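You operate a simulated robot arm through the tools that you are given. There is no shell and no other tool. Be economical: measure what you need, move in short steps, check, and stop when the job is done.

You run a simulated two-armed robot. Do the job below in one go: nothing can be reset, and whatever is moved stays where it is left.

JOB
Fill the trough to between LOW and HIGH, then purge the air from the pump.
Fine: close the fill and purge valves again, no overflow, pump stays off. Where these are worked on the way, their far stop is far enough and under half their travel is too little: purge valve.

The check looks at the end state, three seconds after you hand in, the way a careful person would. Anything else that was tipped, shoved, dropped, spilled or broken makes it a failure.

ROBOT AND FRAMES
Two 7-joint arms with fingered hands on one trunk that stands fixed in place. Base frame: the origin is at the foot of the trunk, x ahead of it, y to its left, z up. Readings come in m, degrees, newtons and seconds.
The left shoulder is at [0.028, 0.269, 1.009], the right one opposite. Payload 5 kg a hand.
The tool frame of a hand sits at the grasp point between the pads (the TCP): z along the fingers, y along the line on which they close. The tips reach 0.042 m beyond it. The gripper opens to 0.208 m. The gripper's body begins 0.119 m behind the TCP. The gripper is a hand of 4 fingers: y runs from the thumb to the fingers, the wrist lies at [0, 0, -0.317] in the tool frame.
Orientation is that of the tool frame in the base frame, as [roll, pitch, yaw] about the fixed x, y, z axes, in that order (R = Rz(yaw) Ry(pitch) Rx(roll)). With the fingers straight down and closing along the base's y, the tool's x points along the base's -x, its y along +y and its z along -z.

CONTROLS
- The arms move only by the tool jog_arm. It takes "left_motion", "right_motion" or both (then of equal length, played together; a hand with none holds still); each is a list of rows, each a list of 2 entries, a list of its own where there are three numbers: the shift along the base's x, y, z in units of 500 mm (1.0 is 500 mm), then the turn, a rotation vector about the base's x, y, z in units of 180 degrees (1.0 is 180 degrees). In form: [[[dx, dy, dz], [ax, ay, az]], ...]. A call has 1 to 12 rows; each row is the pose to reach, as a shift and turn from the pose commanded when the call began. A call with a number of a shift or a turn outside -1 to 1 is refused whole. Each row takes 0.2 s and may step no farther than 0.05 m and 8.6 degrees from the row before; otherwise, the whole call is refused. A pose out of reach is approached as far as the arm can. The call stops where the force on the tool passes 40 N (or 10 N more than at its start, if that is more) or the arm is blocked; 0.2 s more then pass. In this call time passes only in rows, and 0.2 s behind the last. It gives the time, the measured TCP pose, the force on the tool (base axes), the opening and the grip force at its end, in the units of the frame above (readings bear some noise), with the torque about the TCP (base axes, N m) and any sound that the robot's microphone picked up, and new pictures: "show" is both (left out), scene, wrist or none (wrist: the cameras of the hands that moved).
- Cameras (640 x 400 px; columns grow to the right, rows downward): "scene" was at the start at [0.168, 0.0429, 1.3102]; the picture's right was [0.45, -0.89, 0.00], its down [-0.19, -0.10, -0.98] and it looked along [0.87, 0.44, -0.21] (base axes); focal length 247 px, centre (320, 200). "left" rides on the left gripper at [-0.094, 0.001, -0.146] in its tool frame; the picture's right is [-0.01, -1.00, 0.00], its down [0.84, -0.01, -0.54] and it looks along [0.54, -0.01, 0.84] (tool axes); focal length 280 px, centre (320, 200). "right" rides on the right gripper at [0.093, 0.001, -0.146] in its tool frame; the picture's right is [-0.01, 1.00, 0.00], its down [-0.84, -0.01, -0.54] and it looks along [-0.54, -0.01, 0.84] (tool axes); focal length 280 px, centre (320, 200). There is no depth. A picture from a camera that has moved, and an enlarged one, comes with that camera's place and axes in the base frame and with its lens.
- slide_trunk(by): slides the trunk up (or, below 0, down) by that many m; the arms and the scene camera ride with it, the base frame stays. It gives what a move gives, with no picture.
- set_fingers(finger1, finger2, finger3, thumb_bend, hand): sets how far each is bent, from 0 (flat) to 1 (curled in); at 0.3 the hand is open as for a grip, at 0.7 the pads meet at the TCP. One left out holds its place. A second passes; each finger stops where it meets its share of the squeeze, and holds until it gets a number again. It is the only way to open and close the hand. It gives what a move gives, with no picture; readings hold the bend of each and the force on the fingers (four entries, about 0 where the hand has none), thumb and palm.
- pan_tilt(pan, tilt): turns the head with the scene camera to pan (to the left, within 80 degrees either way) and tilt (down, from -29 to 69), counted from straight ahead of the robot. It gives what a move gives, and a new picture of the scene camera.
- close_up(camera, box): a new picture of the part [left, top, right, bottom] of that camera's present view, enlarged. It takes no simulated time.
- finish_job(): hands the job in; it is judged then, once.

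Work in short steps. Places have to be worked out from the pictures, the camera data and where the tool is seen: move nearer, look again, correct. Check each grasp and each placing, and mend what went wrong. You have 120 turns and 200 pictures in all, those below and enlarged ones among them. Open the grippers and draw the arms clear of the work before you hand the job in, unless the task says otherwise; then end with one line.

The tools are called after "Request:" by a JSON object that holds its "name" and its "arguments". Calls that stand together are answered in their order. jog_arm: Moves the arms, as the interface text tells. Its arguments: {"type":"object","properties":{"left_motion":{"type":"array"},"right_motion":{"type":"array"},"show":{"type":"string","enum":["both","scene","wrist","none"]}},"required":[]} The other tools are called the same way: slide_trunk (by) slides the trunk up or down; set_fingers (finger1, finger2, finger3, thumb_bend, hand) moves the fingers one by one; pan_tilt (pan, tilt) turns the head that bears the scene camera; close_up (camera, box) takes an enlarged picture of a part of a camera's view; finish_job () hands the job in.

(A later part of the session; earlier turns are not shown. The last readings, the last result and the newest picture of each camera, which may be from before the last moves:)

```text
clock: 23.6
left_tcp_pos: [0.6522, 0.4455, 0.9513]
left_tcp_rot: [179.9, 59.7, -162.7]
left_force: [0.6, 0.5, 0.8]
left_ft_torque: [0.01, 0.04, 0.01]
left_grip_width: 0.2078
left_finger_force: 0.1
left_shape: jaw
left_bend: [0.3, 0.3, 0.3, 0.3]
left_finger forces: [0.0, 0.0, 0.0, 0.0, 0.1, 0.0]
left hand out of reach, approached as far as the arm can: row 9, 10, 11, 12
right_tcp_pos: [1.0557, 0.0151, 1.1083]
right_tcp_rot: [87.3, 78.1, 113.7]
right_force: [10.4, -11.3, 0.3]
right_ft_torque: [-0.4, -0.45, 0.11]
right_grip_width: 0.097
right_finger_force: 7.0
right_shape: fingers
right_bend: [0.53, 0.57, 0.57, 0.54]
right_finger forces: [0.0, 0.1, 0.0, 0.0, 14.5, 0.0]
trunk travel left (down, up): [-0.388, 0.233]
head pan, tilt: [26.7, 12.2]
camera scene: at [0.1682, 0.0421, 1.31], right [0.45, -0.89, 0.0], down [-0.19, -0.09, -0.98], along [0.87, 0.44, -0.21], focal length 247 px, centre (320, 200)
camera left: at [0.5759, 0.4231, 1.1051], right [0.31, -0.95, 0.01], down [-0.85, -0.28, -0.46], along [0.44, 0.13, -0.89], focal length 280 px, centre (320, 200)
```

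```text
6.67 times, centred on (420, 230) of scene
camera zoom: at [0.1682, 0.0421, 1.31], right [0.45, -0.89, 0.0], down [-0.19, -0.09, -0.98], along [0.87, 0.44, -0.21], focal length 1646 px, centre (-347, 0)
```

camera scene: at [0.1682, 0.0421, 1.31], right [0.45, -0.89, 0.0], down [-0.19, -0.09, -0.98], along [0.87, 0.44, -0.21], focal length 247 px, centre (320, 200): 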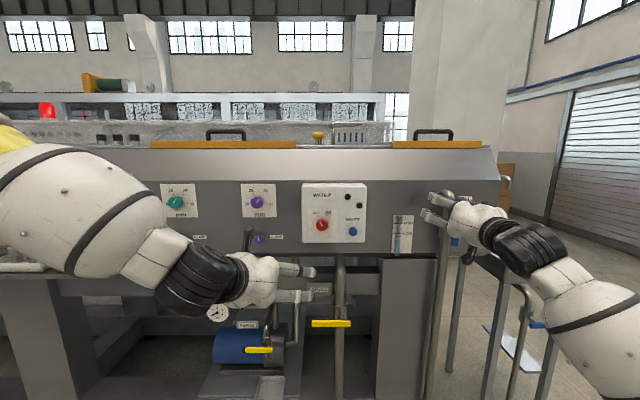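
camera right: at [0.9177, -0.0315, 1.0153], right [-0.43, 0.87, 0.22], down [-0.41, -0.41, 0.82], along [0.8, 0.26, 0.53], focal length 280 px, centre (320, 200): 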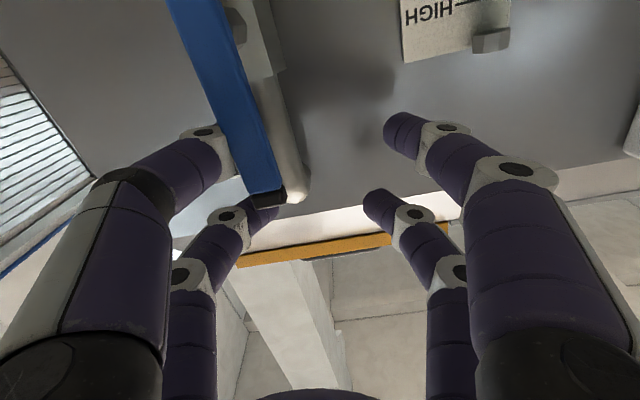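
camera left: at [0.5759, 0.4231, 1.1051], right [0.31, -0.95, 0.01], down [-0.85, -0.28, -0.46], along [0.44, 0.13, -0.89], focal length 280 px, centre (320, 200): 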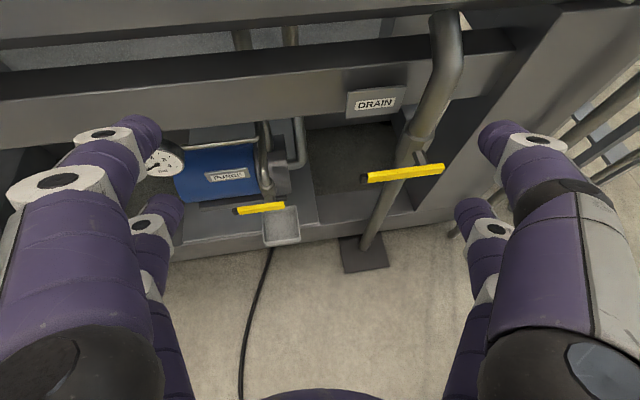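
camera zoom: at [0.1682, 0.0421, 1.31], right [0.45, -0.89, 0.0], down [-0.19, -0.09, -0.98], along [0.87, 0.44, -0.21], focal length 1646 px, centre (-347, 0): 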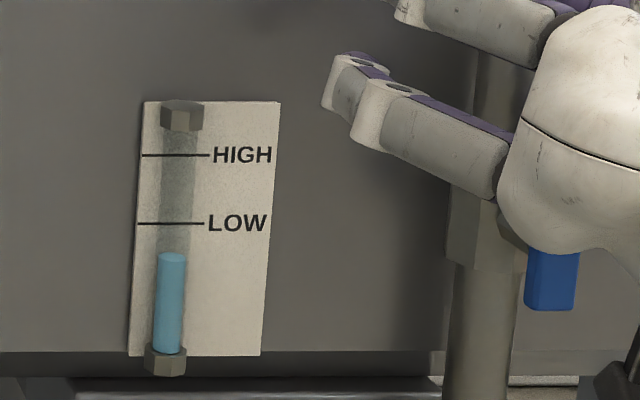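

Level is about 34 px below LOW and rising 3.5 px/s, so about 20 s to the middle of the band. The purge lever is located from pivot (0.826, 0.597, 0.508) to tip (0.783, 0.692, 0.505). I move the left hand down to a standoff in front of it.

Request:
{"name": "jog_arm", "arguments": {"left_motion": [[[0, 0.026, -0.076], [0, 0, 0.005]], [[0, 0.052, -0.152], [0, 0, 0.01]], [[0, 0.079, -0.229], [0, 0, 0.015]], [[0, 0.105, -0.305], [0, 0, 0.02]], [[0, 0.131, -0.381], [0, 0, 0.025]], [[0, 0.157, -0.457], [0, 0, 0.03]], [[0, 0.184, -0.534], [0, 0, 0.035]], [[0, 0.21, -0.61], [0, 0, 0.04]], [[0, 0.236, -0.686], [0, 0, 0.044]]]}}

Request:
{"name": "close_up", "arguments": {"camera": "scene", "box": [390, 200, 450, 260]}}

```text
clock: 25.6
left_tcp_pos: [0.6536, 0.5366, 0.6944]
left_tcp_rot: [179.6, 60.0, -155.5]
left_force: [0.4, -1.2, 1.1]
left_ft_torque: [0.04, 0.13, 0.12]
left_grip_width: 0.208
left_finger_force: 0.0
left_shape: jaw
left_bend: [0.3, 0.3, 0.3, 0.3]
left_finger forces: [0.1, 0.0, 0.0, 0.0, 0.1, 0.1]
left hand out of reach, approached as far as the arm can: row 1, 2, 3, 4, 7, 8, 9
right_tcp_pos: [1.0555, 0.0138, 1.108]
right_tcp_rot: [87.1, 78.2, 113.3]
right_force: [5.7, -10.4, 0.5]
right_ft_torque: [-0.4, -0.26, -0.06]
right_grip_width: 0.0973
right_finger_force: 5.7
right_shape: fingers
right_bend: [0.53, 0.57, 0.57, 0.55]
right_finger forces: [0.0, 0.1, 0.1, 0.1, 11.1, 0.0]
trunk travel left (down, up): [-0.388, 0.233]
head pan, tilt: [26.7, 12.2]
camera scene: at [0.1682, 0.0412, 1.3103], right [0.45, -0.89, 0.0], down [-0.19, -0.09, -0.98], along [0.87, 0.44, -0.21], focal length 247 px, centre (320, 200)
camera left: at [0.5812, 0.5028, 0.8484], right [0.43, -0.9, 0.01], down [-0.8, -0.38, -0.46], along [0.42, 0.19, -0.89], focal length 280 px, centre (320, 200)
```

scene: 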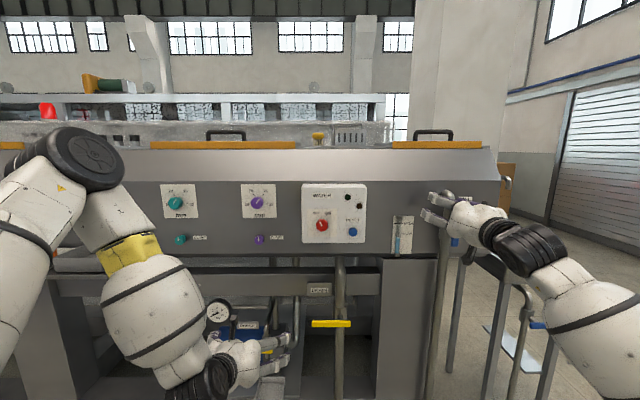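
left: 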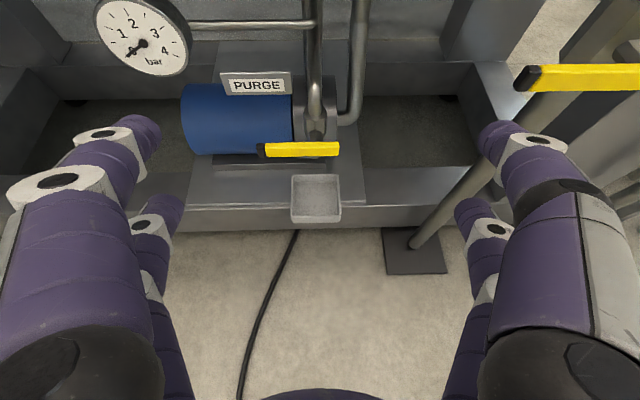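

```text
6.67 times, centred on (420, 230) of scene
camera zoom: at [0.1682, 0.0412, 1.3103], right [0.45, -0.89, 0.0], down [-0.19, -0.09, -0.98], along [0.87, 0.44, -0.21], focal length 1646 px, centre (-347, 0)
```

zoom: 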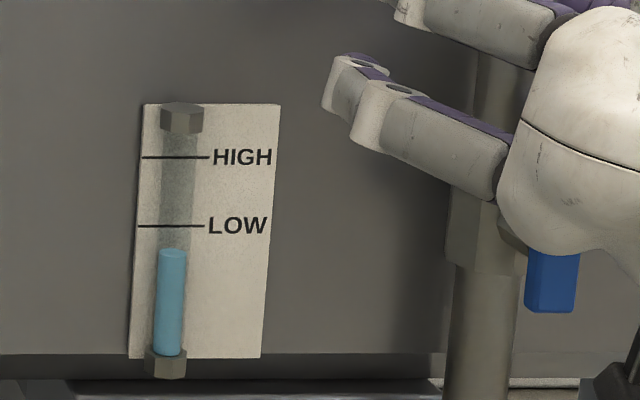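

Level is 28 px below LOW and rising 3 px/s. While it fills, I narrow the left hand, then roll it by -60° and bring it 12 cm from the purge lever.

Request:
{"name": "set_fingers", "arguments": {"hand": "left", "finger1": 0.52, "finger2": 0.52, "finger3": 0.52, "thumb_bend": 0.52}}

Request:
{"name": "jog_arm", "arguments": {"left_motion": [[[0.014, 0.015, -0.031], [-0.033, -0.015, 0.0208]], [[0.029, 0.03, -0.062], [-0.066, -0.03, 0.0416]], [[0.043, 0.045, -0.094], [-0.0985, -0.045, 0.0624]], [[0.058, 0.06, -0.126], [-0.1315, -0.06, 0.0832]], [[0.072, 0.075, -0.158], [-0.1645, -0.075, 0.104]], [[0.087, 0.09, -0.19], [-0.1975, -0.09, 0.125]], [[0.101, 0.105, -0.221], [-0.23, -0.105, 0.1457]], [[0.116, 0.12, -0.252], [-0.263, -0.12, 0.1665]]]}}

Request:
{"name": "close_up", "arguments": {"camera": "scene", "box": [390, 200, 450, 260]}}

```text
clock: 26.6
left_tcp_pos: [0.6527, 0.5355, 0.6938]
left_tcp_rot: [179.8, 59.9, -155.3]
left_force: [0.3, -1.1, 0.4]
left_ft_torque: [0.02, -0.03, 0.01]
left_grip_width: 0.1027
left_finger_force: 0.1
left_shape: fingers
left_bend: [0.52, 0.52, 0.52, 0.52]
left_finger forces: [0.1, 0.0, 0.0, 0.0, 0.0, 0.1]
right_tcp_pos: [1.0551, 0.0151, 1.1075]
right_tcp_rot: [87.2, 78.1, 113.5]
right_force: [5.1, -11.8, 0.2]
right_ft_torque: [-0.49, -0.3, -0.17]
right_grip_width: 0.0976
right_finger_force: 6.2
right_shape: fingers
right_bend: [0.53, 0.57, 0.57, 0.55]
right_finger forces: [0.0, 0.0, 0.0, 0.0, 13.0, 0.0]
trunk travel left (down, up): [-0.388, 0.233]
head pan, tilt: [26.7, 12.2]
```

```text
clock: 27.7
left_tcp_pos: [0.6864, 0.4917, 0.6814]
left_tcp_rot: [-138.7, 49.8, -107.9]
left_force: [-2.7, -1.2, 2.4]
left_ft_torque: [-0.06, 0.18, 0.02]
left_grip_width: 0.1023
left_finger_force: 0.0
left_shape: fingers
left_bend: [0.52, 0.52, 0.52, 0.52]
left_finger forces: [0.0, 0.0, 0.1, 0.1, 0.1, 0.0]
left hand out of reach, approached as far as the arm can: row 1, 2, 3, 4, 5
right_tcp_pos: [1.0553, 0.0138, 1.1077]
right_tcp_rot: [87.3, 78.0, 113.7]
right_force: [6.7, -5.1, -2.8]
right_ft_torque: [-0.07, -0.22, 0.23]
right_grip_width: 0.0964
right_finger_force: 3.6
right_shape: fingers
right_bend: [0.53, 0.57, 0.57, 0.54]
right_finger forces: [0.1, 0.0, 0.1, 0.0, 8.6, 0.0]
trunk travel left (down, up): [-0.388, 0.233]
head pan, tilt: [26.7, 12.2]
stopped in row 5 (left hand): the force on the tool passed its limit at 85 N (the readings are from after the stop); the commanded pose is now the measured one
camera scene: at [0.1665, 0.0404, 1.3105], right [0.45, -0.89, 0.0], down [-0.19, -0.09, -0.98], along [0.87, 0.44, -0.21], focal length 247 px, centre (320, 200)
camera left: at [0.587, 0.4999, 0.8223], right [0.56, -0.7, 0.44], down [-0.59, -0.71, -0.38], along [0.57, -0.05, -0.82], focal length 280 px, centre (320, 200)
```

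scene: 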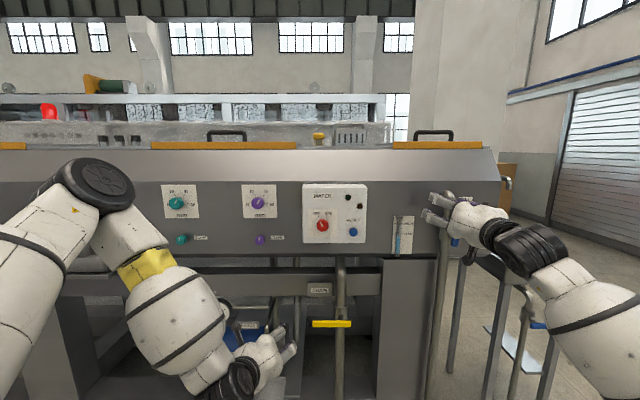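
left: 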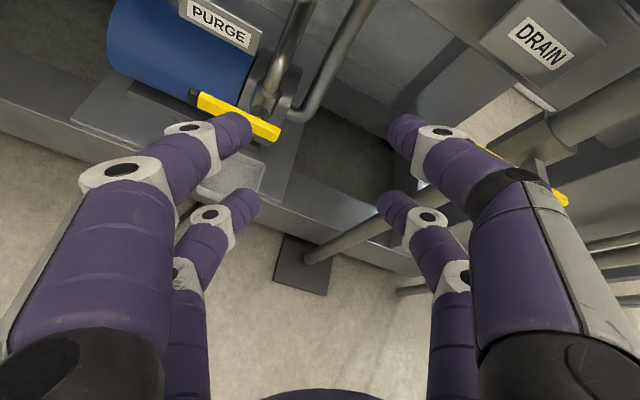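

```text
6.67 times, centred on (420, 230) of scene
camera zoom: at [0.1665, 0.0404, 1.3105], right [0.45, -0.89, 0.0], down [-0.19, -0.09, -0.98], along [0.87, 0.44, -0.21], focal length 1646 px, centre (-347, 0)
```

zoom: 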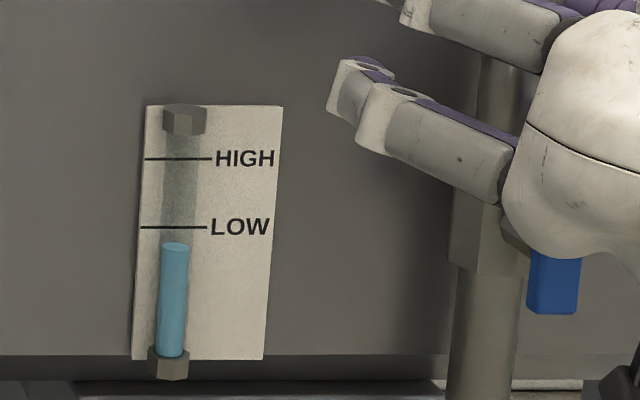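

The left hand met a limit with a force spike, with nothing touching now and the drain lever unmoved. I unwind that roll and move back to the earlier free pose while filling continues (21 px below LOW).

Request:
{"name": "jog_arm", "arguments": {"left_motion": [[[-0.011, 0.015, 0.004], [0.027, 0.0125, -0.0173]], [[-0.022, 0.03, 0.008], [0.055, 0.025, -0.0347]], [[-0.033, 0.045, 0.013], [0.082, 0.0375, -0.052]], [[-0.044, 0.06, 0.017], [0.109, 0.05, -0.0693]], [[-0.055, 0.075, 0.022], [0.137, 0.0625, -0.0867]], [[-0.066, 0.09, 0.026], [0.164, 0.075, -0.104]]], "show": "wrist"}}

Request:
{"name": "close_up", "arguments": {"camera": "scene", "box": [390, 200, 450, 260]}}

```text
clock: 29.3
left_tcp_pos: [0.6682, 0.4631, 0.6857]
left_tcp_rot: [-176.3, 56.9, -159.0]
left_force: [0.2, -2.6, 0.3]
left_ft_torque: [0.16, 0.17, 0.26]
left_grip_width: 0.1026
left_finger_force: 0.0
left_shape: fingers
left_bend: [0.52, 0.52, 0.52, 0.52]
left_finger forces: [0.1, 0.0, 0.0, 0.0, 0.0, 0.0]
left hand out of reach, approached as far as the arm can: row 3, 4, 5, 6
right_tcp_pos: [1.0582, 0.0112, 1.1081]
right_tcp_rot: [87.1, 77.9, 113.3]
right_force: [5.5, -5.9, -0.1]
right_ft_torque: [-0.09, -0.37, 0.44]
right_grip_width: 0.0922
right_finger_force: 3.1
right_shape: fingers
right_bend: [0.53, 0.57, 0.57, 0.56]
right_finger forces: [0.0, 0.0, 0.1, 0.1, 5.1, 0.0]
trunk travel left (down, up): [-0.388, 0.233]
head pan, tilt: [26.7, 12.2]
stopped in row 6 (left hand): the arm was blocked; the commanded pose is now the measured one
camera left: at [0.5993, 0.4465, 0.8427], right [0.31, -0.95, 0.05], down [-0.86, -0.31, -0.41], along [0.41, 0.09, -0.91], focal length 280 px, centre (320, 200)
```

left: 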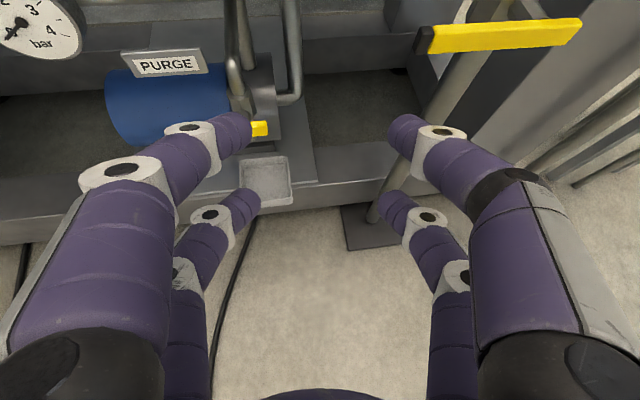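

```text
6.67 times, centred on (420, 230) of scene
camera zoom: at [0.1696, 0.0402, 1.3102], right [0.45, -0.89, 0.0], down [-0.19, -0.09, -0.98], along [0.87, 0.44, -0.21], focal length 1646 px, centre (-347, 0)
```

zoom: 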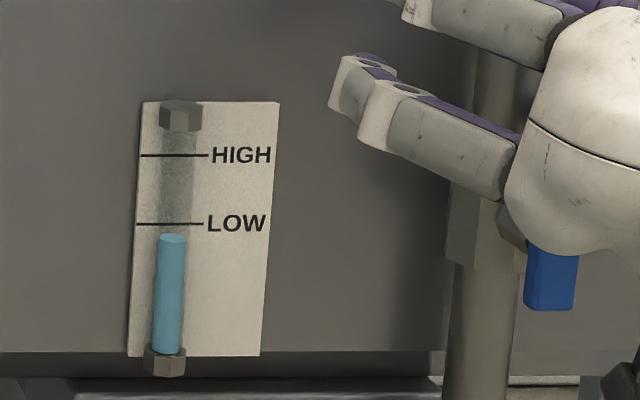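

Level is 14 px below LOW. I leave the left arm parked and simply wait, keeping the right arm still.

Request:
{"name": "jog_arm", "arguments": {"left_motion": [[[0, 0, 0.01], [0, 0, 0]], [[0, 0, 0.01], [0, 0, 0]], [[0, 0, 0.01], [0, 0, 0]], [[0, 0, 0.01], [0, 0, 0]], [[0, 0, 0.01], [0, 0, 0]], [[0, 0, 0.01], [0, 0, 0]], [[0, 0, 0.01], [0, 0, 0]], [[0, 0, 0.01], [0, 0, 0]], [[0, 0, 0.01], [0, 0, 0]], [[0, 0, 0.01], [0, 0, 0]], [[0, 0, 0.01], [0, 0, 0]], [[0, 0, 0.01], [0, 0, 0]]], "show": "none"}}

Request:
{"name": "close_up", "arguments": {"camera": "scene", "box": [390, 200, 450, 260]}}

Request:
{"name": "close_up", "arguments": {"camera": "right", "box": [0, 0, 640, 400]}}

```text
clock: 31.9
left_tcp_pos: [0.6669, 0.464, 0.6895]
left_tcp_rot: [-176.1, 56.8, -158.9]
left_force: [-0.4, -0.1, 1.1]
left_ft_torque: [0.0, 0.01, 0.03]
left_grip_width: 0.1025
left_finger_force: 0.1
left_shape: fingers
left_bend: [0.52, 0.52, 0.52, 0.52]
left_finger forces: [0.0, 0.0, 0.0, 0.1, 0.1, 0.1]
right_tcp_pos: [1.0558, 0.0124, 1.1071]
right_tcp_rot: [87.1, 78.1, 113.3]
right_force: [5.6, -9.7, -0.8]
right_ft_torque: [-0.36, -0.2, -0.13]
right_grip_width: 0.0948
right_finger_force: 5.3
right_shape: fingers
right_bend: [0.53, 0.57, 0.57, 0.55]
right_finger forces: [0.0, 0.0, 0.0, 0.0, 10.9, 0.0]
trunk travel left (down, up): [-0.388, 0.233]
head pan, tilt: [26.7, 12.2]
```

```text
6.67 times, centred on (420, 230) of scene
camera zoom: at [0.1684, 0.0422, 1.3102], right [0.45, -0.89, 0.0], down [-0.19, -0.09, -0.98], along [0.87, 0.44, -0.21], focal length 1646 px, centre (-347, 0)
```

zoom: 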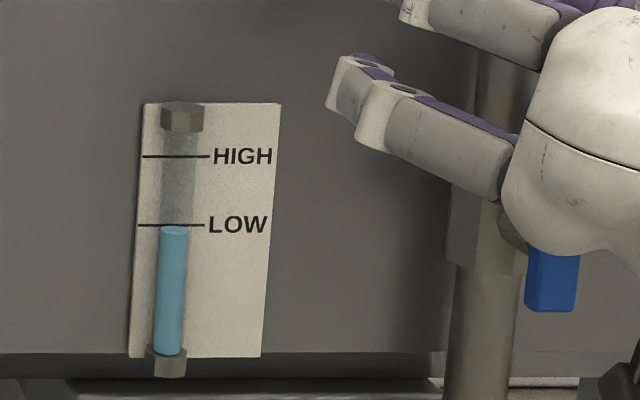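

```text
1.00 times, centred on (320, 200) of right (not enlarged: the box is as wide or as high as the picture)
camera zoom: at [0.9182, -0.0319, 1.0146], right [-0.43, 0.87, 0.22], down [-0.41, -0.41, 0.82], along [0.8, 0.26, 0.53], focal length 280 px, centre (320, 200)
```

zoom: 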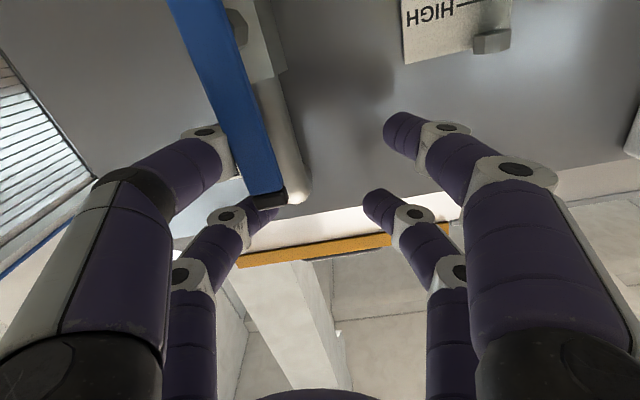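

Level is 6 px below LOW at 3 px/s, so about 11 s remain before I start closing. Meanwhile I nudge the left hand back toward y 0.54.

Request:
{"name": "jog_arm", "arguments": {"left_motion": [[[0, 0.012, 0.01], [0, 0, 0]], [[0, 0.024, 0.02], [0, 0, 0]], [[0, 0.036, 0.02], [0, 0, 0]], [[0, 0.048, 0.02], [0, 0, 0]], [[0, 0.06, 0.02], [0, 0, 0]], [[0, 0.072, 0.02], [0, 0, 0]], [[0, 0.084, 0.02], [0, 0, 0]], [[0, 0.096, 0.02], [0, 0, 0]], [[0, 0.108, 0.02], [0, 0, 0]], [[0, 0.12, 0.02], [0, 0, 0]], [[0, 0.132, 0.02], [0, 0, 0]], [[0, 0.144, 0.02], [0, 0, 0]]], "show": "scene"}}

Request:
{"name": "close_up", "arguments": {"camera": "scene", "box": [390, 200, 450, 260]}}

```text
clock: 34.5
left_tcp_pos: [0.669, 0.535, 0.7022]
left_tcp_rot: [-176.3, 56.2, -158.9]
left_force: [0.5, -0.1, -0.6]
left_ft_torque: [-0.02, 0.0, -0.01]
left_grip_width: 0.1022
left_finger_force: 0.1
left_shape: fingers
left_bend: [0.52, 0.52, 0.52, 0.52]
left_finger forces: [0.0, 0.0, 0.1, 0.0, 0.1, 0.0]
right_tcp_pos: [1.056, 0.0141, 1.108]
right_tcp_rot: [87.1, 78.1, 113.3]
right_force: [5.4, -8.2, 0.4]
right_ft_torque: [-0.33, -0.23, -0.06]
right_grip_width: 0.0952
right_finger_force: 5.1
right_shape: fingers
right_bend: [0.53, 0.57, 0.57, 0.55]
right_finger forces: [0.0, 0.0, 0.0, 0.0, 9.6, 0.1]
trunk travel left (down, up): [-0.388, 0.233]
head pan, tilt: [26.7, 12.2]
camera scene: at [0.1684, 0.0423, 1.3102], right [0.45, -0.89, 0.0], down [-0.19, -0.09, -0.98], along [0.87, 0.44, -0.21], focal length 247 px, centre (320, 200)
```

scene: 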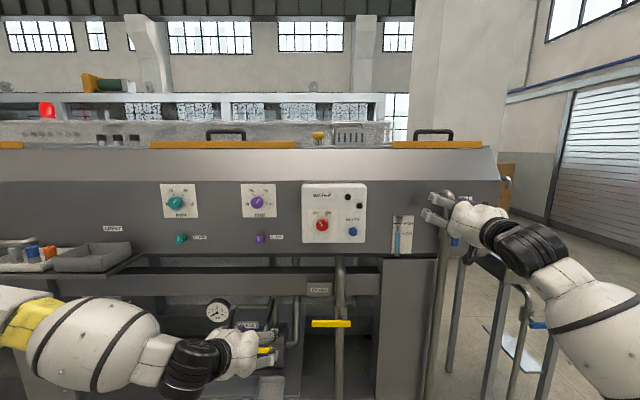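

```text
6.67 times, centred on (420, 230) of scene
camera zoom: at [0.1684, 0.0423, 1.3102], right [0.45, -0.89, 0.0], down [-0.19, -0.09, -0.98], along [0.87, 0.44, -0.21], focal length 1646 px, centre (-347, 0)
```

zoom: 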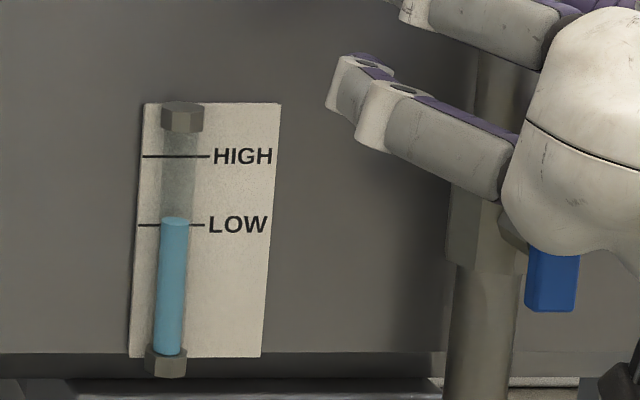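

Level just passed LOW. The left arm now has a better elbow posture, so I advance it toward the purge standoff without roll.

Request:
{"name": "jog_arm", "arguments": {"left_motion": [[[0.009, 0.012, -0.027], [0, 0, 0.004]], [[0.017, 0.024, -0.054], [0, 0, 0.008]], [[0.026, 0.037, -0.08], [0, 0, 0.012]], [[0.034, 0.049, -0.107], [0, 0, 0.016]], [[0.043, 0.061, -0.134], [0, 0, 0.02]], [[0.052, 0.073, -0.161], [0, 0, 0.024]], [[0.06, 0.085, -0.188], [0, 0, 0.028]], [[0.069, 0.098, -0.214], [0, 0, 0.028]], [[0.077, 0.11, -0.241], [0, 0, 0.028]], [[0.086, 0.122, -0.268], [0, 0, 0.028]]], "show": "wrist"}}

Request:
{"name": "close_up", "arguments": {"camera": "scene", "box": [390, 200, 450, 260]}}

```text
clock: 36.7
left_tcp_pos: [0.7387, 0.5799, 0.5965]
left_tcp_rot: [-178.5, 53.5, -154.1]
left_force: [-0.1, 0.0, -0.5]
left_ft_torque: [0.01, 0.05, 0.03]
left_grip_width: 0.1021
left_finger_force: 0.0
left_shape: fingers
left_bend: [0.52, 0.52, 0.52, 0.52]
left_finger forces: [0.0, 0.1, 0.0, 0.0, 0.0, 0.0]
left hand out of reach, approached as far as the arm can: row 1, 2, 3, 4, 5, 6, 7, 8, 9, 10
right_tcp_pos: [1.0562, 0.0133, 1.107]
right_tcp_rot: [87.1, 78.1, 113.3]
right_force: [7.6, -8.3, -1.9]
right_ft_torque: [-0.27, -0.26, 0.0]
right_grip_width: 0.095
right_finger_force: 5.5
right_shape: fingers
right_bend: [0.53, 0.57, 0.57, 0.55]
right_finger forces: [0.0, 0.1, 0.0, 0.0, 11.0, 0.1]
trunk travel left (down, up): [-0.388, 0.233]
head pan, tilt: [26.7, 12.2]
camera left: at [0.6817, 0.5564, 0.7573], right [0.43, -0.9, 0.03], down [-0.84, -0.41, -0.36], along [0.34, 0.13, -0.93], focal length 280 px, centre (320, 200)
```

left: 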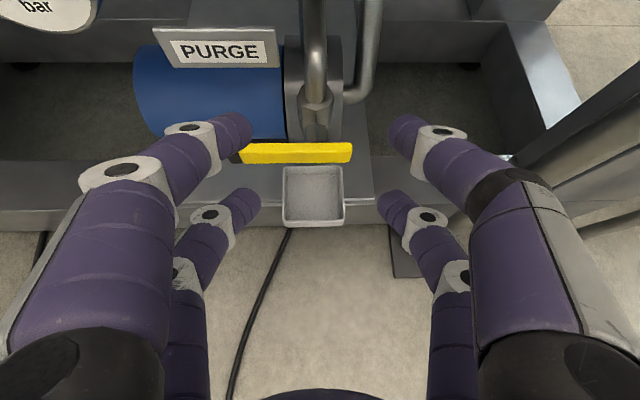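

```text
6.67 times, centred on (420, 230) of scene
camera zoom: at [0.1682, 0.0421, 1.3102], right [0.45, -0.89, 0.0], down [-0.19, -0.09, -0.98], along [0.87, 0.44, -0.21], focal length 1646 px, centre (-347, 0)
```

zoom: 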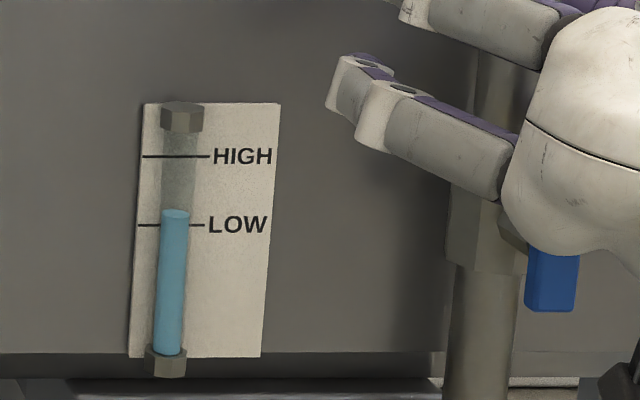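

Level is 12 px above LOW. I wait about 5 s more, leaving the left hand where it is.

Request:
{"name": "jog_arm", "arguments": {"left_motion": [[[0, 0, 0], [0, 0, 0]], [[0, 0, 0], [0, 0, 0]], [[0, 0, 0], [0, 0, 0]], [[0, 0, 0], [0, 0, 0]], [[0, 0, 0], [0, 0, 0]], [[0, 0, 0], [0, 0, 0]], [[0, 0, 0], [0, 0, 0]], [[0, 0, 0], [0, 0, 0]], [[0, 0, 0], [0, 0, 0]], [[0, 0, 0], [0, 0, 0]], [[0, 0, 0], [0, 0, 0]], [[0, 0, 0], [0, 0, 0]]], "show": "none"}}

Request:
{"name": "set_fingers", "arguments": {"hand": "right", "finger1": 0.68, "finger2": 0.68}}

Request:
{"name": "close_up", "arguments": {"camera": "scene", "box": [390, 200, 450, 260]}}

Request:
{"name": "close_up", "arguments": {"camera": "right", "box": [0, 0, 640, 400]}}

```text
clock: 39.3
left_tcp_pos: [0.7394, 0.5793, 0.5965]
left_tcp_rot: [-178.6, 53.6, -154.0]
left_force: [-0.1, -0.1, 0.1]
left_ft_torque: [0.01, 0.01, -0.01]
left_grip_width: 0.1022
left_finger_force: 0.1
left_shape: fingers
left_bend: [0.52, 0.52, 0.52, 0.52]
left_finger forces: [0.0, 0.1, 0.1, 0.0, 0.0, 0.0]
right_tcp_pos: [1.0563, 0.0125, 1.1085]
right_tcp_rot: [87.2, 78.1, 113.3]
right_force: [6.1, -8.1, -0.6]
right_ft_torque: [-0.34, -0.25, -0.12]
right_grip_width: 0.095
right_finger_force: 5.1
right_shape: fingers
right_bend: [0.53, 0.57, 0.57, 0.55]
right_finger forces: [0.0, 0.0, 0.0, 0.0, 10.1, 0.1]
trunk travel left (down, up): [-0.388, 0.233]
head pan, tilt: [26.7, 12.2]
```

```text
clock: 40.3
left_tcp_pos: [0.7396, 0.5792, 0.5961]
left_tcp_rot: [-178.4, 53.7, -154.0]
left_force: [-0.3, -0.6, 0.6]
left_ft_torque: [-0.01, 0.03, -0.01]
left_grip_width: 0.1023
left_finger_force: 0.0
left_shape: fingers
left_bend: [0.52, 0.52, 0.52, 0.52]
left_finger forces: [0.0, 0.0, 0.0, 0.0, 0.0, 0.0]
right_tcp_pos: [1.0561, 0.0132, 1.1072]
right_tcp_rot: [87.1, 78.1, 113.3]
right_force: [6.8, -7.5, 0.0]
right_ft_torque: [-0.3, -0.22, -0.07]
right_grip_width: 0.0581
right_finger_force: 5.0
right_shape: fingers
right_bend: [0.68, 0.68, 0.57, 0.55]
right_finger forces: [0.0, 0.1, 0.1, 0.0, 10.1, 0.0]
trunk travel left (down, up): [-0.388, 0.233]
head pan, tilt: [26.7, 12.2]
```

```text
6.67 times, centred on (420, 230) of scene
camera zoom: at [0.1684, 0.0423, 1.3102], right [0.45, -0.89, 0.0], down [-0.19, -0.09, -0.98], along [0.87, 0.44, -0.21], focal length 1646 px, centre (-347, 0)
```

zoom: 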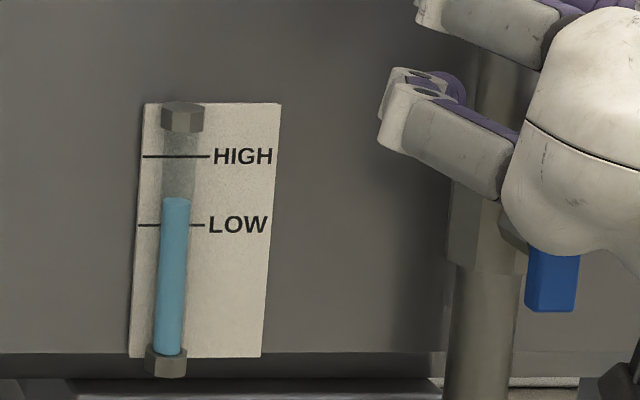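

```text
1.00 times, centred on (320, 200) of right (not enlarged: the box is as wide or as high as the picture)
camera zoom: at [0.9182, -0.0318, 1.0147], right [-0.43, 0.87, 0.22], down [-0.41, -0.41, 0.82], along [0.8, 0.26, 0.53], focal length 280 px, centre (320, 200)
```

zoom: 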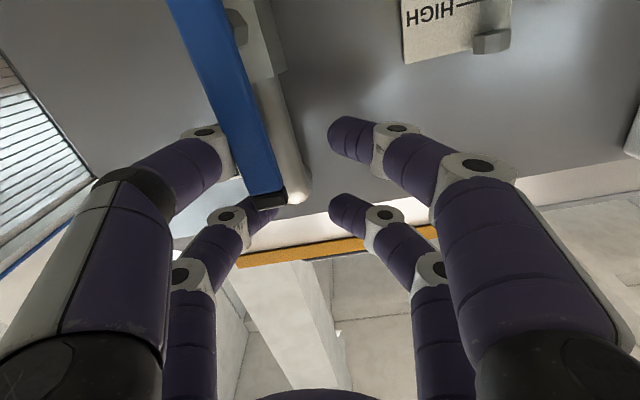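

Level is 24 px above LOW, out of a 69 px band. Time to close: I move right so the upper fingers meet the lever, then follow the arc back down.

Request:
{"name": "jog_arm", "arguments": {"right_motion": [[[0.024, -0.053, -0.015], [0, 0, 0]], [[0.047, -0.106, -0.03], [0.03, 0.013, 0]], [[0.058, -0.128, -0.045], [0.061, 0.026, 0]], [[0.069, -0.15, -0.059], [0.092, 0.039, 0]], [[0.076, -0.165, -0.076], [0.123, 0.052, 0]], [[0.083, -0.18, -0.094], [0.154, 0.065, 0]], [[0.088, -0.19, -0.115], [0.184, 0.078, 0]], [[0.093, -0.2, -0.136], [0.215, 0.091, 0]], [[0.0955, -0.205, -0.159], [0.245, 0.104, 0]], [[0.098, -0.21, -0.182], [0.26, 0.11, 0]], [[0.0975, -0.209, -0.206], [0.27, 0.115, 0]], [[0.097, -0.208, -0.23], [0.27, 0.115, 0]]], "show": "wrist"}}

Request:
{"name": "close_up", "arguments": {"camera": "scene", "box": [390, 170, 530, 260]}}

```text
clock: 42.9
left_tcp_pos: [0.7373, 0.582, 0.5955]
left_tcp_rot: [-178.4, 53.6, -153.8]
left_force: [-0.4, 0.3, 0.2]
left_ft_torque: [-0.01, 0.0, 0.02]
left_grip_width: 0.1023
left_finger_force: 0.0
left_shape: fingers
left_bend: [0.52, 0.52, 0.52, 0.52]
left_finger forces: [0.0, 0.0, 0.0, 0.0, 0.0, 0.1]
right_tcp_pos: [1.106, -0.0987, 1.0016]
right_tcp_rot: [86.4, 25.8, 112.5]
right_force: [2.3, 9.5, 10.4]
right_ft_torque: [0.34, 0.07, -0.1]
right_grip_width: 0.0658
right_finger_force: 5.5
right_shape: fingers
right_bend: [0.61, 0.68, 0.57, 0.57]
right_finger forces: [11.9, 0.0, 0.0, 0.0, 0.1, 0.0]
trunk travel left (down, up): [-0.388, 0.233]
head pan, tilt: [26.7, 12.2]
camera right: at [0.9418, -0.0786, 0.9538], right [-0.22, 0.36, 0.9], down [-0.2, -0.92, 0.32], along [0.96, -0.11, 0.28], focal length 280 px, centre (320, 200)
```

right: 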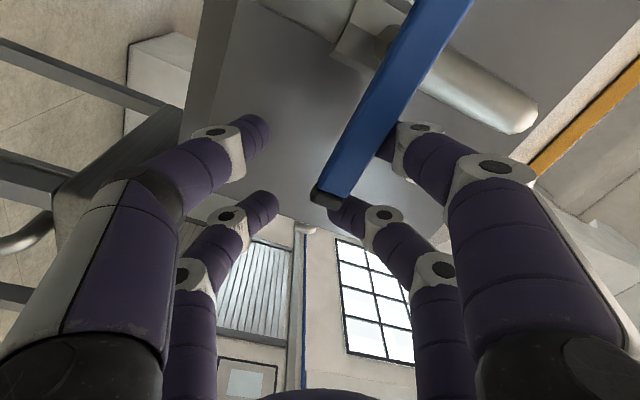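

```text
4.44 times, centred on (460, 215) of scene
camera zoom: at [0.1673, 0.0437, 1.3103], right [0.45, -0.89, 0.0], down [-0.19, -0.1, -0.98], along [0.87, 0.44, -0.21], focal length 1097 px, centre (-302, 133)
```

zoom: 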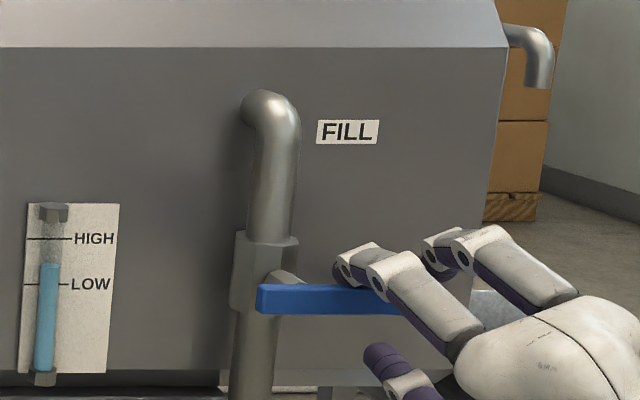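

The lever is back nearly horizontal with the level at about 42% of the band. I press down a little more to seat it at the stop.

Request:
{"name": "jog_arm", "arguments": {"right_motion": [[[0, 0, -0.02], [0, 0, 0]], [[0, 0, -0.04], [0, 0, 0]], [[0, 0, -0.055], [0, 0, 0]]], "show": "none"}}

Request:
{"name": "close_up", "arguments": {"camera": "scene", "box": [390, 180, 530, 270]}}

```text
clock: 43.7
left_tcp_pos: [0.738, 0.5809, 0.596]
left_tcp_rot: [-178.4, 53.6, -153.9]
left_force: [-1.1, 0.1, -0.4]
left_ft_torque: [-0.01, 0.01, 0.01]
left_grip_width: 0.1023
left_finger_force: 0.0
left_shape: fingers
left_bend: [0.52, 0.52, 0.52, 0.52]
left_finger forces: [0.0, 0.0, 0.0, 0.0, 0.1, 0.0]
right_tcp_pos: [1.1101, -0.1133, 0.9847]
right_tcp_rot: [86.0, 26.9, 111.5]
right_force: [1.4, 22.1, 23.6]
right_ft_torque: [0.6, 0.13, -0.19]
right_grip_width: 0.0879
right_finger_force: 12.1
right_shape: fingers
right_bend: [0.52, 0.68, 0.57, 0.57]
right_finger forces: [25.7, 0.0, 0.0, 0.0, 0.1, 0.1]
trunk travel left (down, up): [-0.388, 0.233]
head pan, tilt: [26.7, 12.2]
```

```text
4.44 times, centred on (460, 225) of scene
camera zoom: at [0.1664, 0.0443, 1.3106], right [0.45, -0.89, 0.0], down [-0.19, -0.1, -0.98], along [0.87, 0.44, -0.21], focal length 1097 px, centre (-302, 89)
```

zoom: 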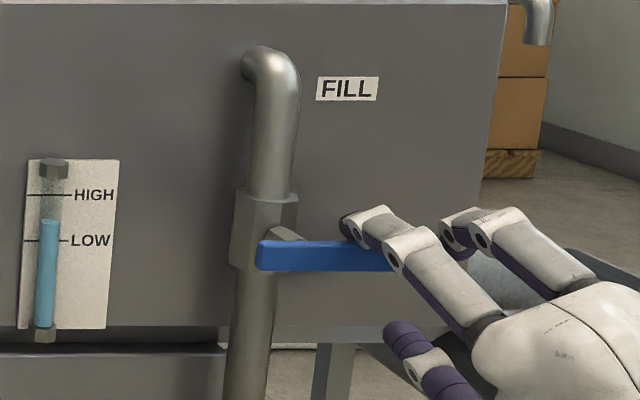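

Lever sits at the stop exactly as at the start. I ease the pressure, then back the right hand straight out.

Request:
{"name": "jog_arm", "arguments": {"right_motion": [[[0, 0, 0.05], [0, 0, 0]], [[-0.03, -0.012, 0.06], [0, 0, 0]], [[-0.08, -0.034, 0.06], [0, 0, 0]], [[-0.14, -0.06, 0.06], [0, 0, 0]], [[-0.22, -0.094, 0.06], [0, 0, 0]], [[-0.3, -0.13, 0.06], [0, 0, 0]], [[-0.38, -0.165, 0.06], [0, 0, 0]]], "show": "scene"}}

Request:
{"name": "close_up", "arguments": {"camera": "scene", "box": [390, 180, 530, 270]}}

```text
clock: 45.5
left_tcp_pos: [0.7396, 0.5799, 0.5972]
left_tcp_rot: [-178.4, 53.7, -153.8]
left_force: [0.6, -1.2, 0.4]
left_ft_torque: [-0.01, 0.02, 0.03]
left_grip_width: 0.1021
left_finger_force: 0.0
left_shape: fingers
left_bend: [0.52, 0.52, 0.52, 0.52]
left_finger forces: [0.0, 0.0, 0.0, 0.0, 0.0, 0.0]
right_tcp_pos: [0.9249, -0.235, 0.9975]
right_tcp_rot: [87.7, 30.5, 109.7]
right_force: [-1.2, -0.4, 0.3]
right_ft_torque: [0.02, 0.03, 0.06]
right_grip_width: 0.0494
right_finger_force: 0.1
right_shape: fingers
right_bend: [0.68, 0.68, 0.57, 0.57]
right_finger forces: [0.0, 0.0, 0.0, 0.1, 0.1, 0.0]
trunk travel left (down, up): [-0.388, 0.233]
head pan, tilt: [26.7, 12.2]
stopped in row 7 (right hand): the arm was blocked; the commanded pose is now the measured one
camera scene: at [0.1676, 0.0424, 1.3103], right [0.45, -0.89, 0.0], down [-0.19, -0.09, -0.98], along [0.87, 0.44, -0.21], focal length 247 px, centre (320, 200)
```

scene: 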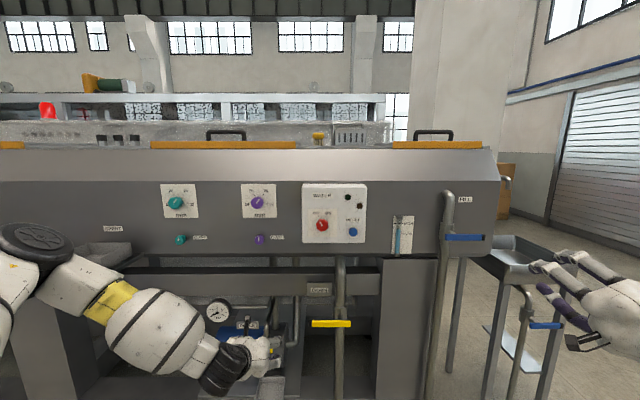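

```text
4.44 times, centred on (460, 225) of scene
camera zoom: at [0.1676, 0.0424, 1.3103], right [0.45, -0.89, 0.0], down [-0.19, -0.09, -0.98], along [0.87, 0.44, -0.21], focal length 1097 px, centre (-302, 89)
```

zoom: 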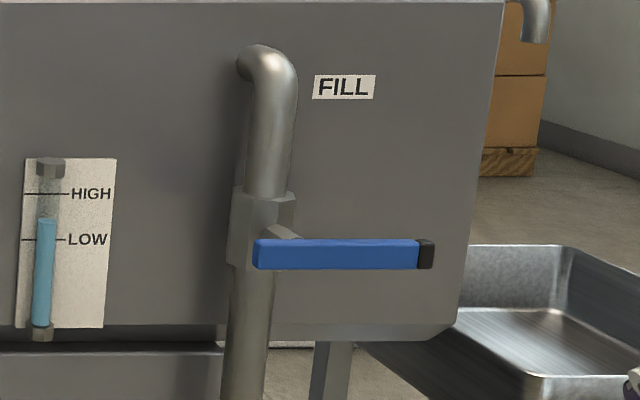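

FILL is closed and the level sits about 44% up the band. Next I tidy the right arm (unroll, raise, back) and lift the left hand, so that I can lower the trunk for a better approach to the low purge valve.

Request:
{"name": "jog_arm", "arguments": {"right_motion": [[[-0.025, 0.012, 0.037], [-0.036, -0.014, 0]], [[-0.05, 0.025, 0.075], [-0.072, -0.028, 0]], [[-0.075, 0.037, 0.112], [-0.108, -0.042, 0]], [[-0.1, 0.05, 0.15], [-0.145, -0.056, 0]], [[-0.125, 0.062, 0.187], [-0.181, -0.07, 0]], [[-0.15, 0.075, 0.225], [-0.217, -0.084, 0]], [[-0.175, 0.087, 0.262], [-0.253, -0.098, 0]], [[-0.2, 0.1, 0.3], [-0.29, -0.112, 0]]], "left_motion": [[[-0.06, -0.03, 0.04], [0, 0, 0]], [[-0.12, -0.06, 0.1], [0, 0, 0]], [[-0.12, -0.06, 0.18], [0, 0, 0]], [[-0.12, -0.06, 0.26], [0, 0, 0]], [[-0.12, -0.06, 0.34], [0, 0, 0]], [[-0.12, -0.06, 0.42], [0, 0, 0]], [[-0.12, -0.06, 0.5], [0, 0, 0]], [[-0.12, -0.06, 0.58], [0, 0, 0]]], "show": "scene"}}

```text
clock: 47.3
left_tcp_pos: [0.6786, 0.5479, 0.8878]
left_tcp_rot: [-178.4, 53.5, -154.0]
left_force: [-1.1, -0.5, -0.2]
left_ft_torque: [0.02, -0.01, -0.02]
left_grip_width: 0.1023
left_finger_force: 0.1
left_shape: fingers
left_bend: [0.52, 0.52, 0.52, 0.52]
left_finger forces: [0.1, 0.1, 0.0, 0.0, 0.1, 0.0]
right_tcp_pos: [0.8248, -0.1823, 1.1485]
right_tcp_rot: [70.8, 86.1, 93.3]
right_force: [-0.9, -0.1, 0.5]
right_ft_torque: [-0.01, -0.02, -0.01]
right_grip_width: 0.0492
right_finger_force: 0.2
right_shape: fingers
right_bend: [0.68, 0.68, 0.57, 0.57]
right_finger forces: [0.1, 0.0, 0.0, 0.0, 0.0, 0.0]
trunk travel left (down, up): [-0.388, 0.233]
head pan, tilt: [26.7, 12.2]
camera scene: at [0.1677, 0.0428, 1.3105], right [0.45, -0.89, 0.0], down [-0.19, -0.09, -0.98], along [0.87, 0.44, -0.21], focal length 247 px, centre (320, 200)
```

scene: 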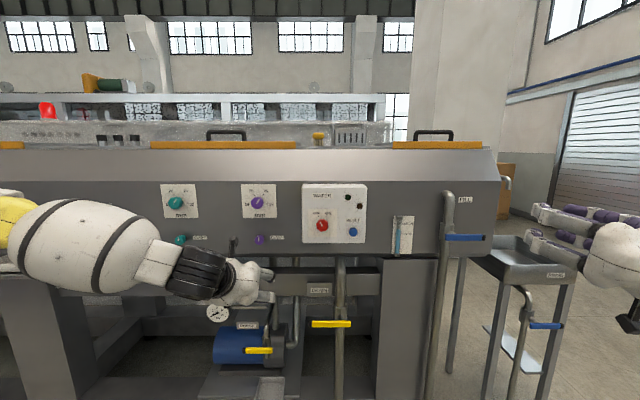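

Both arms are clear. I lower the trunk by 0.33 m.

Request:
{"name": "slide_trunk", "arguments": {"by": -0.33}}

Request:
{"name": "close_up", "arguments": {"camera": "scene", "box": [0, 0, 640, 400]}}

Request:
{"name": "close_up", "arguments": {"camera": "left", "box": [0, 0, 640, 400]}}

```text
clock: 50.6
left_tcp_pos: [0.6881, 0.5493, 0.4906]
left_tcp_rot: [177.4, 47.8, -157.3]
left_force: [-0.8, 0.9, 0.4]
left_ft_torque: [-0.02, 0.01, -0.02]
left_grip_width: 0.1022
left_finger_force: 0.1
left_shape: fingers
left_bend: [0.52, 0.52, 0.52, 0.52]
left_finger forces: [0.0, 0.0, 0.0, 0.1, 0.1, 0.1]
right_tcp_pos: [0.8231, -0.1829, 0.8204]
right_tcp_rot: [70.6, 85.9, 93.2]
right_force: [-1.1, 0.5, 1.7]
right_ft_torque: [-0.05, 0.09, -0.02]
right_grip_width: 0.0492
right_finger_force: 0.0
right_shape: fingers
right_bend: [0.68, 0.68, 0.57, 0.57]
right_finger forces: [0.0, 0.0, 0.1, 0.0, 0.0, 0.0]
trunk travel left (down, up): [-0.058, 0.563]
head pan, tilt: [26.7, 12.2]
```

```text
1.00 times, centred on (320, 200) of scene (not enlarged: the box is as wide or as high as the picture)
camera zoom: at [0.3173, 0.0429, 0.9423], right [0.45, -0.89, 0.0], down [-0.19, -0.1, -0.98], along [0.87, 0.44, -0.21], focal length 247 px, centre (320, 200)
```

zoom: 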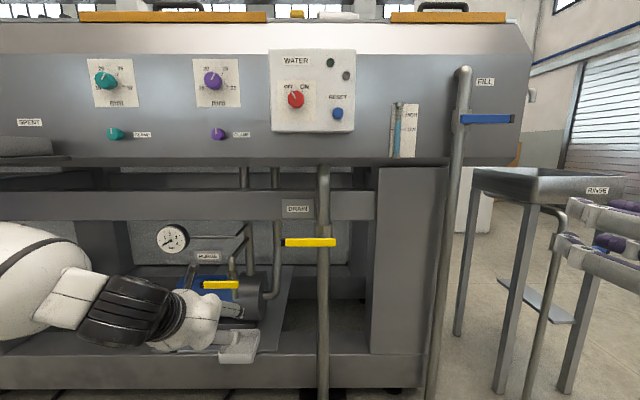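

```text
1.00 times, centred on (320, 200) of left (not enlarged: the box is as wide or as high as the picture)
camera zoom: at [0.6489, 0.5269, 0.6568], right [0.43, -0.9, -0.02], down [-0.87, -0.41, -0.26], along [0.23, 0.13, -0.96], focal length 280 px, centre (320, 200)
```

zoom: 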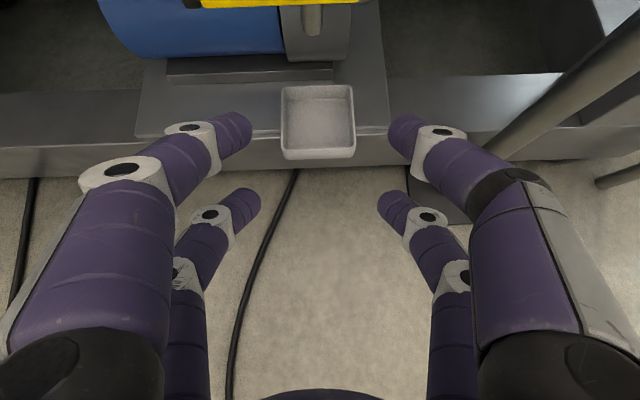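

The trunk descended and leaned slightly forward. Triangulation still gives the purge lever's mid at (0.807, 0.640, 0.51). I pitch the left hand up closer to level and set a 15 cm standoff.

Request:
{"name": "jog_arm", "arguments": {"left_motion": [[[-0.006, 0.014, 0.03], [0.0146, -0.0345, 0.005]], [[-0.011, 0.027, 0.058], [0.0292, -0.069, 0.011]], [[-0.016, 0.04, 0.087], [0.0439, -0.1035, 0.016]], [[-0.022, 0.054, 0.116], [0.0585, -0.138, 0.022]]]}}

```text
clock: 51.6
left_tcp_pos: [0.7459, 0.5857, 0.5491]
left_tcp_rot: [-179.4, 75.1, -150.5]
left_force: [0.9, -2.8, 5.1]
left_ft_torque: [-0.15, 0.57, 0.54]
left_grip_width: 0.1023
left_finger_force: 0.0
left_shape: fingers
left_bend: [0.52, 0.52, 0.52, 0.52]
left_finger forces: [0.0, 0.0, 0.0, 0.1, 0.0, 0.1]
left hand out of reach, approached as far as the arm can: row 1, 2, 3, 4
right_tcp_pos: [0.8228, -0.1848, 0.8193]
right_tcp_rot: [71.0, 85.9, 93.4]
right_force: [0.2, -5.3, -0.1]
right_ft_torque: [0.01, -0.05, 0.59]
right_grip_width: 0.0493
right_finger_force: 0.1
right_shape: fingers
right_bend: [0.68, 0.68, 0.57, 0.57]
right_finger forces: [0.0, 0.0, 0.1, 0.0, 0.0, 0.0]
trunk travel left (down, up): [-0.058, 0.563]
head pan, tilt: [26.7, 12.2]
camera scene: at [0.3171, 0.0402, 0.9426], right [0.45, -0.89, 0.0], down [-0.19, -0.09, -0.98], along [0.87, 0.44, -0.21], focal length 247 px, centre (320, 200)
camera left: at [0.6433, 0.5293, 0.6753], right [0.49, -0.87, 0.02], down [-0.64, -0.37, -0.68], along [0.6, 0.32, -0.74], focal length 280 px, centre (320, 200)
```

scene: 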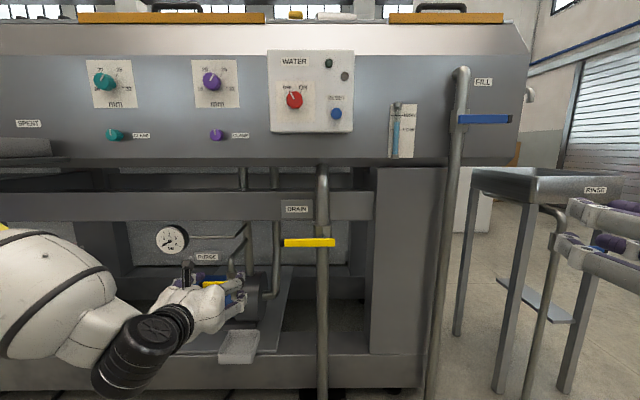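
left: 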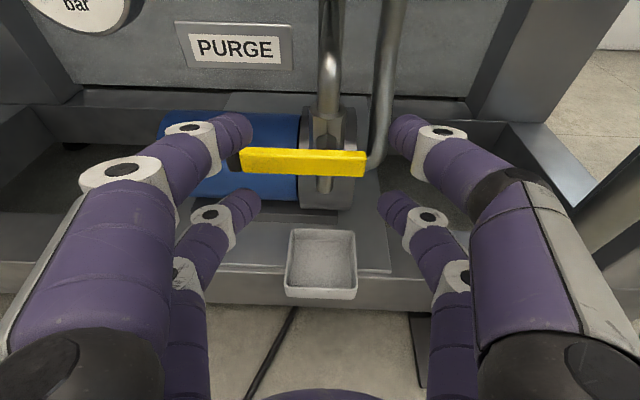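

The arm can't fold back as far as asked, so the TCP is about 8 cm short of the lever plane. I'll close the left hand to a beak and place it just above the outer part of the lever for a press test.

Request:
{"name": "set_fingers", "arguments": {"hand": "left", "finger1": 0.68, "finger2": 0.68, "finger3": 0.68, "thumb_bend": 0.68}}

Request:
{"name": "jog_arm", "arguments": {"left_motion": [[[0, 0, 0.04], [0, 0, 0]], [[0, 0.04, 0.08], [0, 0, 0]], [[0.01, 0.09, 0.085], [0, 0, 0]], [[0.04, 0.134, 0.085], [0, 0, 0]]]}}

```text
clock: 52.6
left_tcp_pos: [0.7458, 0.5887, 0.5439]
left_tcp_rot: [-179.5, 74.6, -150.3]
left_force: [-1.0, 0.5, -0.5]
left_ft_torque: [0.0, 0.04, -0.02]
left_grip_width: 0.0205
left_finger_force: 0.0
left_shape: fingers
left_bend: [0.68, 0.68, 0.68, 0.68]
left_finger forces: [0.0, 0.0, 0.1, 0.0, 0.0, 0.0]
right_tcp_pos: [0.8239, -0.1825, 0.8185]
right_tcp_rot: [71.4, 86.1, 94.0]
right_force: [-0.6, 0.1, 0.0]
right_ft_torque: [0.01, -0.01, 0.02]
right_grip_width: 0.0493
right_finger_force: 0.0
right_shape: fingers
right_bend: [0.68, 0.68, 0.57, 0.57]
right_finger forces: [0.1, 0.0, 0.0, 0.1, 0.0, 0.0]
trunk travel left (down, up): [-0.058, 0.563]
head pan, tilt: [26.7, 12.2]
```

```text
clock: 53.6
left_tcp_pos: [0.7649, 0.6557, 0.5823]
left_tcp_rot: [-179.6, 74.8, -150.3]
left_force: [0.5, 0.4, 0.7]
left_ft_torque: [0.0, 0.02, 0.03]
left_grip_width: 0.0206
left_finger_force: 0.0
left_shape: fingers
left_bend: [0.68, 0.68, 0.68, 0.68]
left_finger forces: [0.1, 0.1, 0.0, 0.1, 0.1, 0.0]
right_tcp_pos: [0.8239, -0.1816, 0.8164]
right_tcp_rot: [71.6, 85.9, 94.2]
right_force: [1.0, -0.1, -0.5]
right_ft_torque: [0.04, -0.03, 0.06]
right_grip_width: 0.0489
right_finger_force: 0.0
right_shape: fingers
right_bend: [0.68, 0.68, 0.57, 0.57]
right_finger forces: [0.0, 0.0, 0.0, 0.1, 0.1, 0.1]
trunk travel left (down, up): [-0.058, 0.563]
head pan, tilt: [26.7, 12.2]
camera scene: at [0.3178, 0.0426, 0.9417], right [0.45, -0.89, 0.0], down [-0.19, -0.09, -0.98], along [0.87, 0.44, -0.21], focal length 247 px, centre (320, 200)
camera left: at [0.6628, 0.5994, 0.7112], right [0.49, -0.87, 0.02], down [-0.64, -0.37, -0.67], along [0.59, 0.32, -0.74], focal length 280 px, centre (320, 200)
```

scene: 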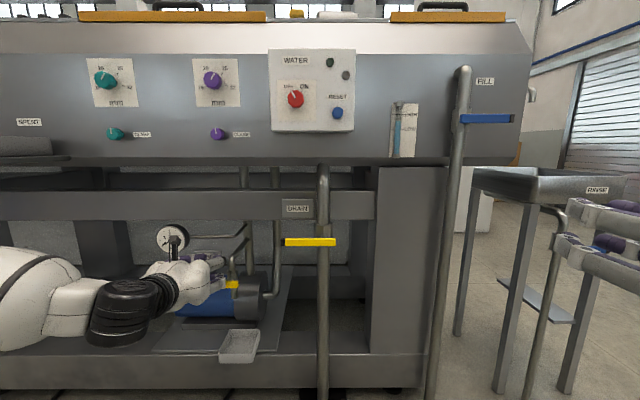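
left: 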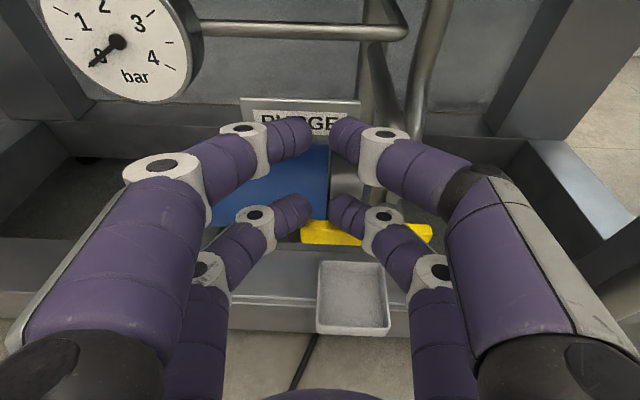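

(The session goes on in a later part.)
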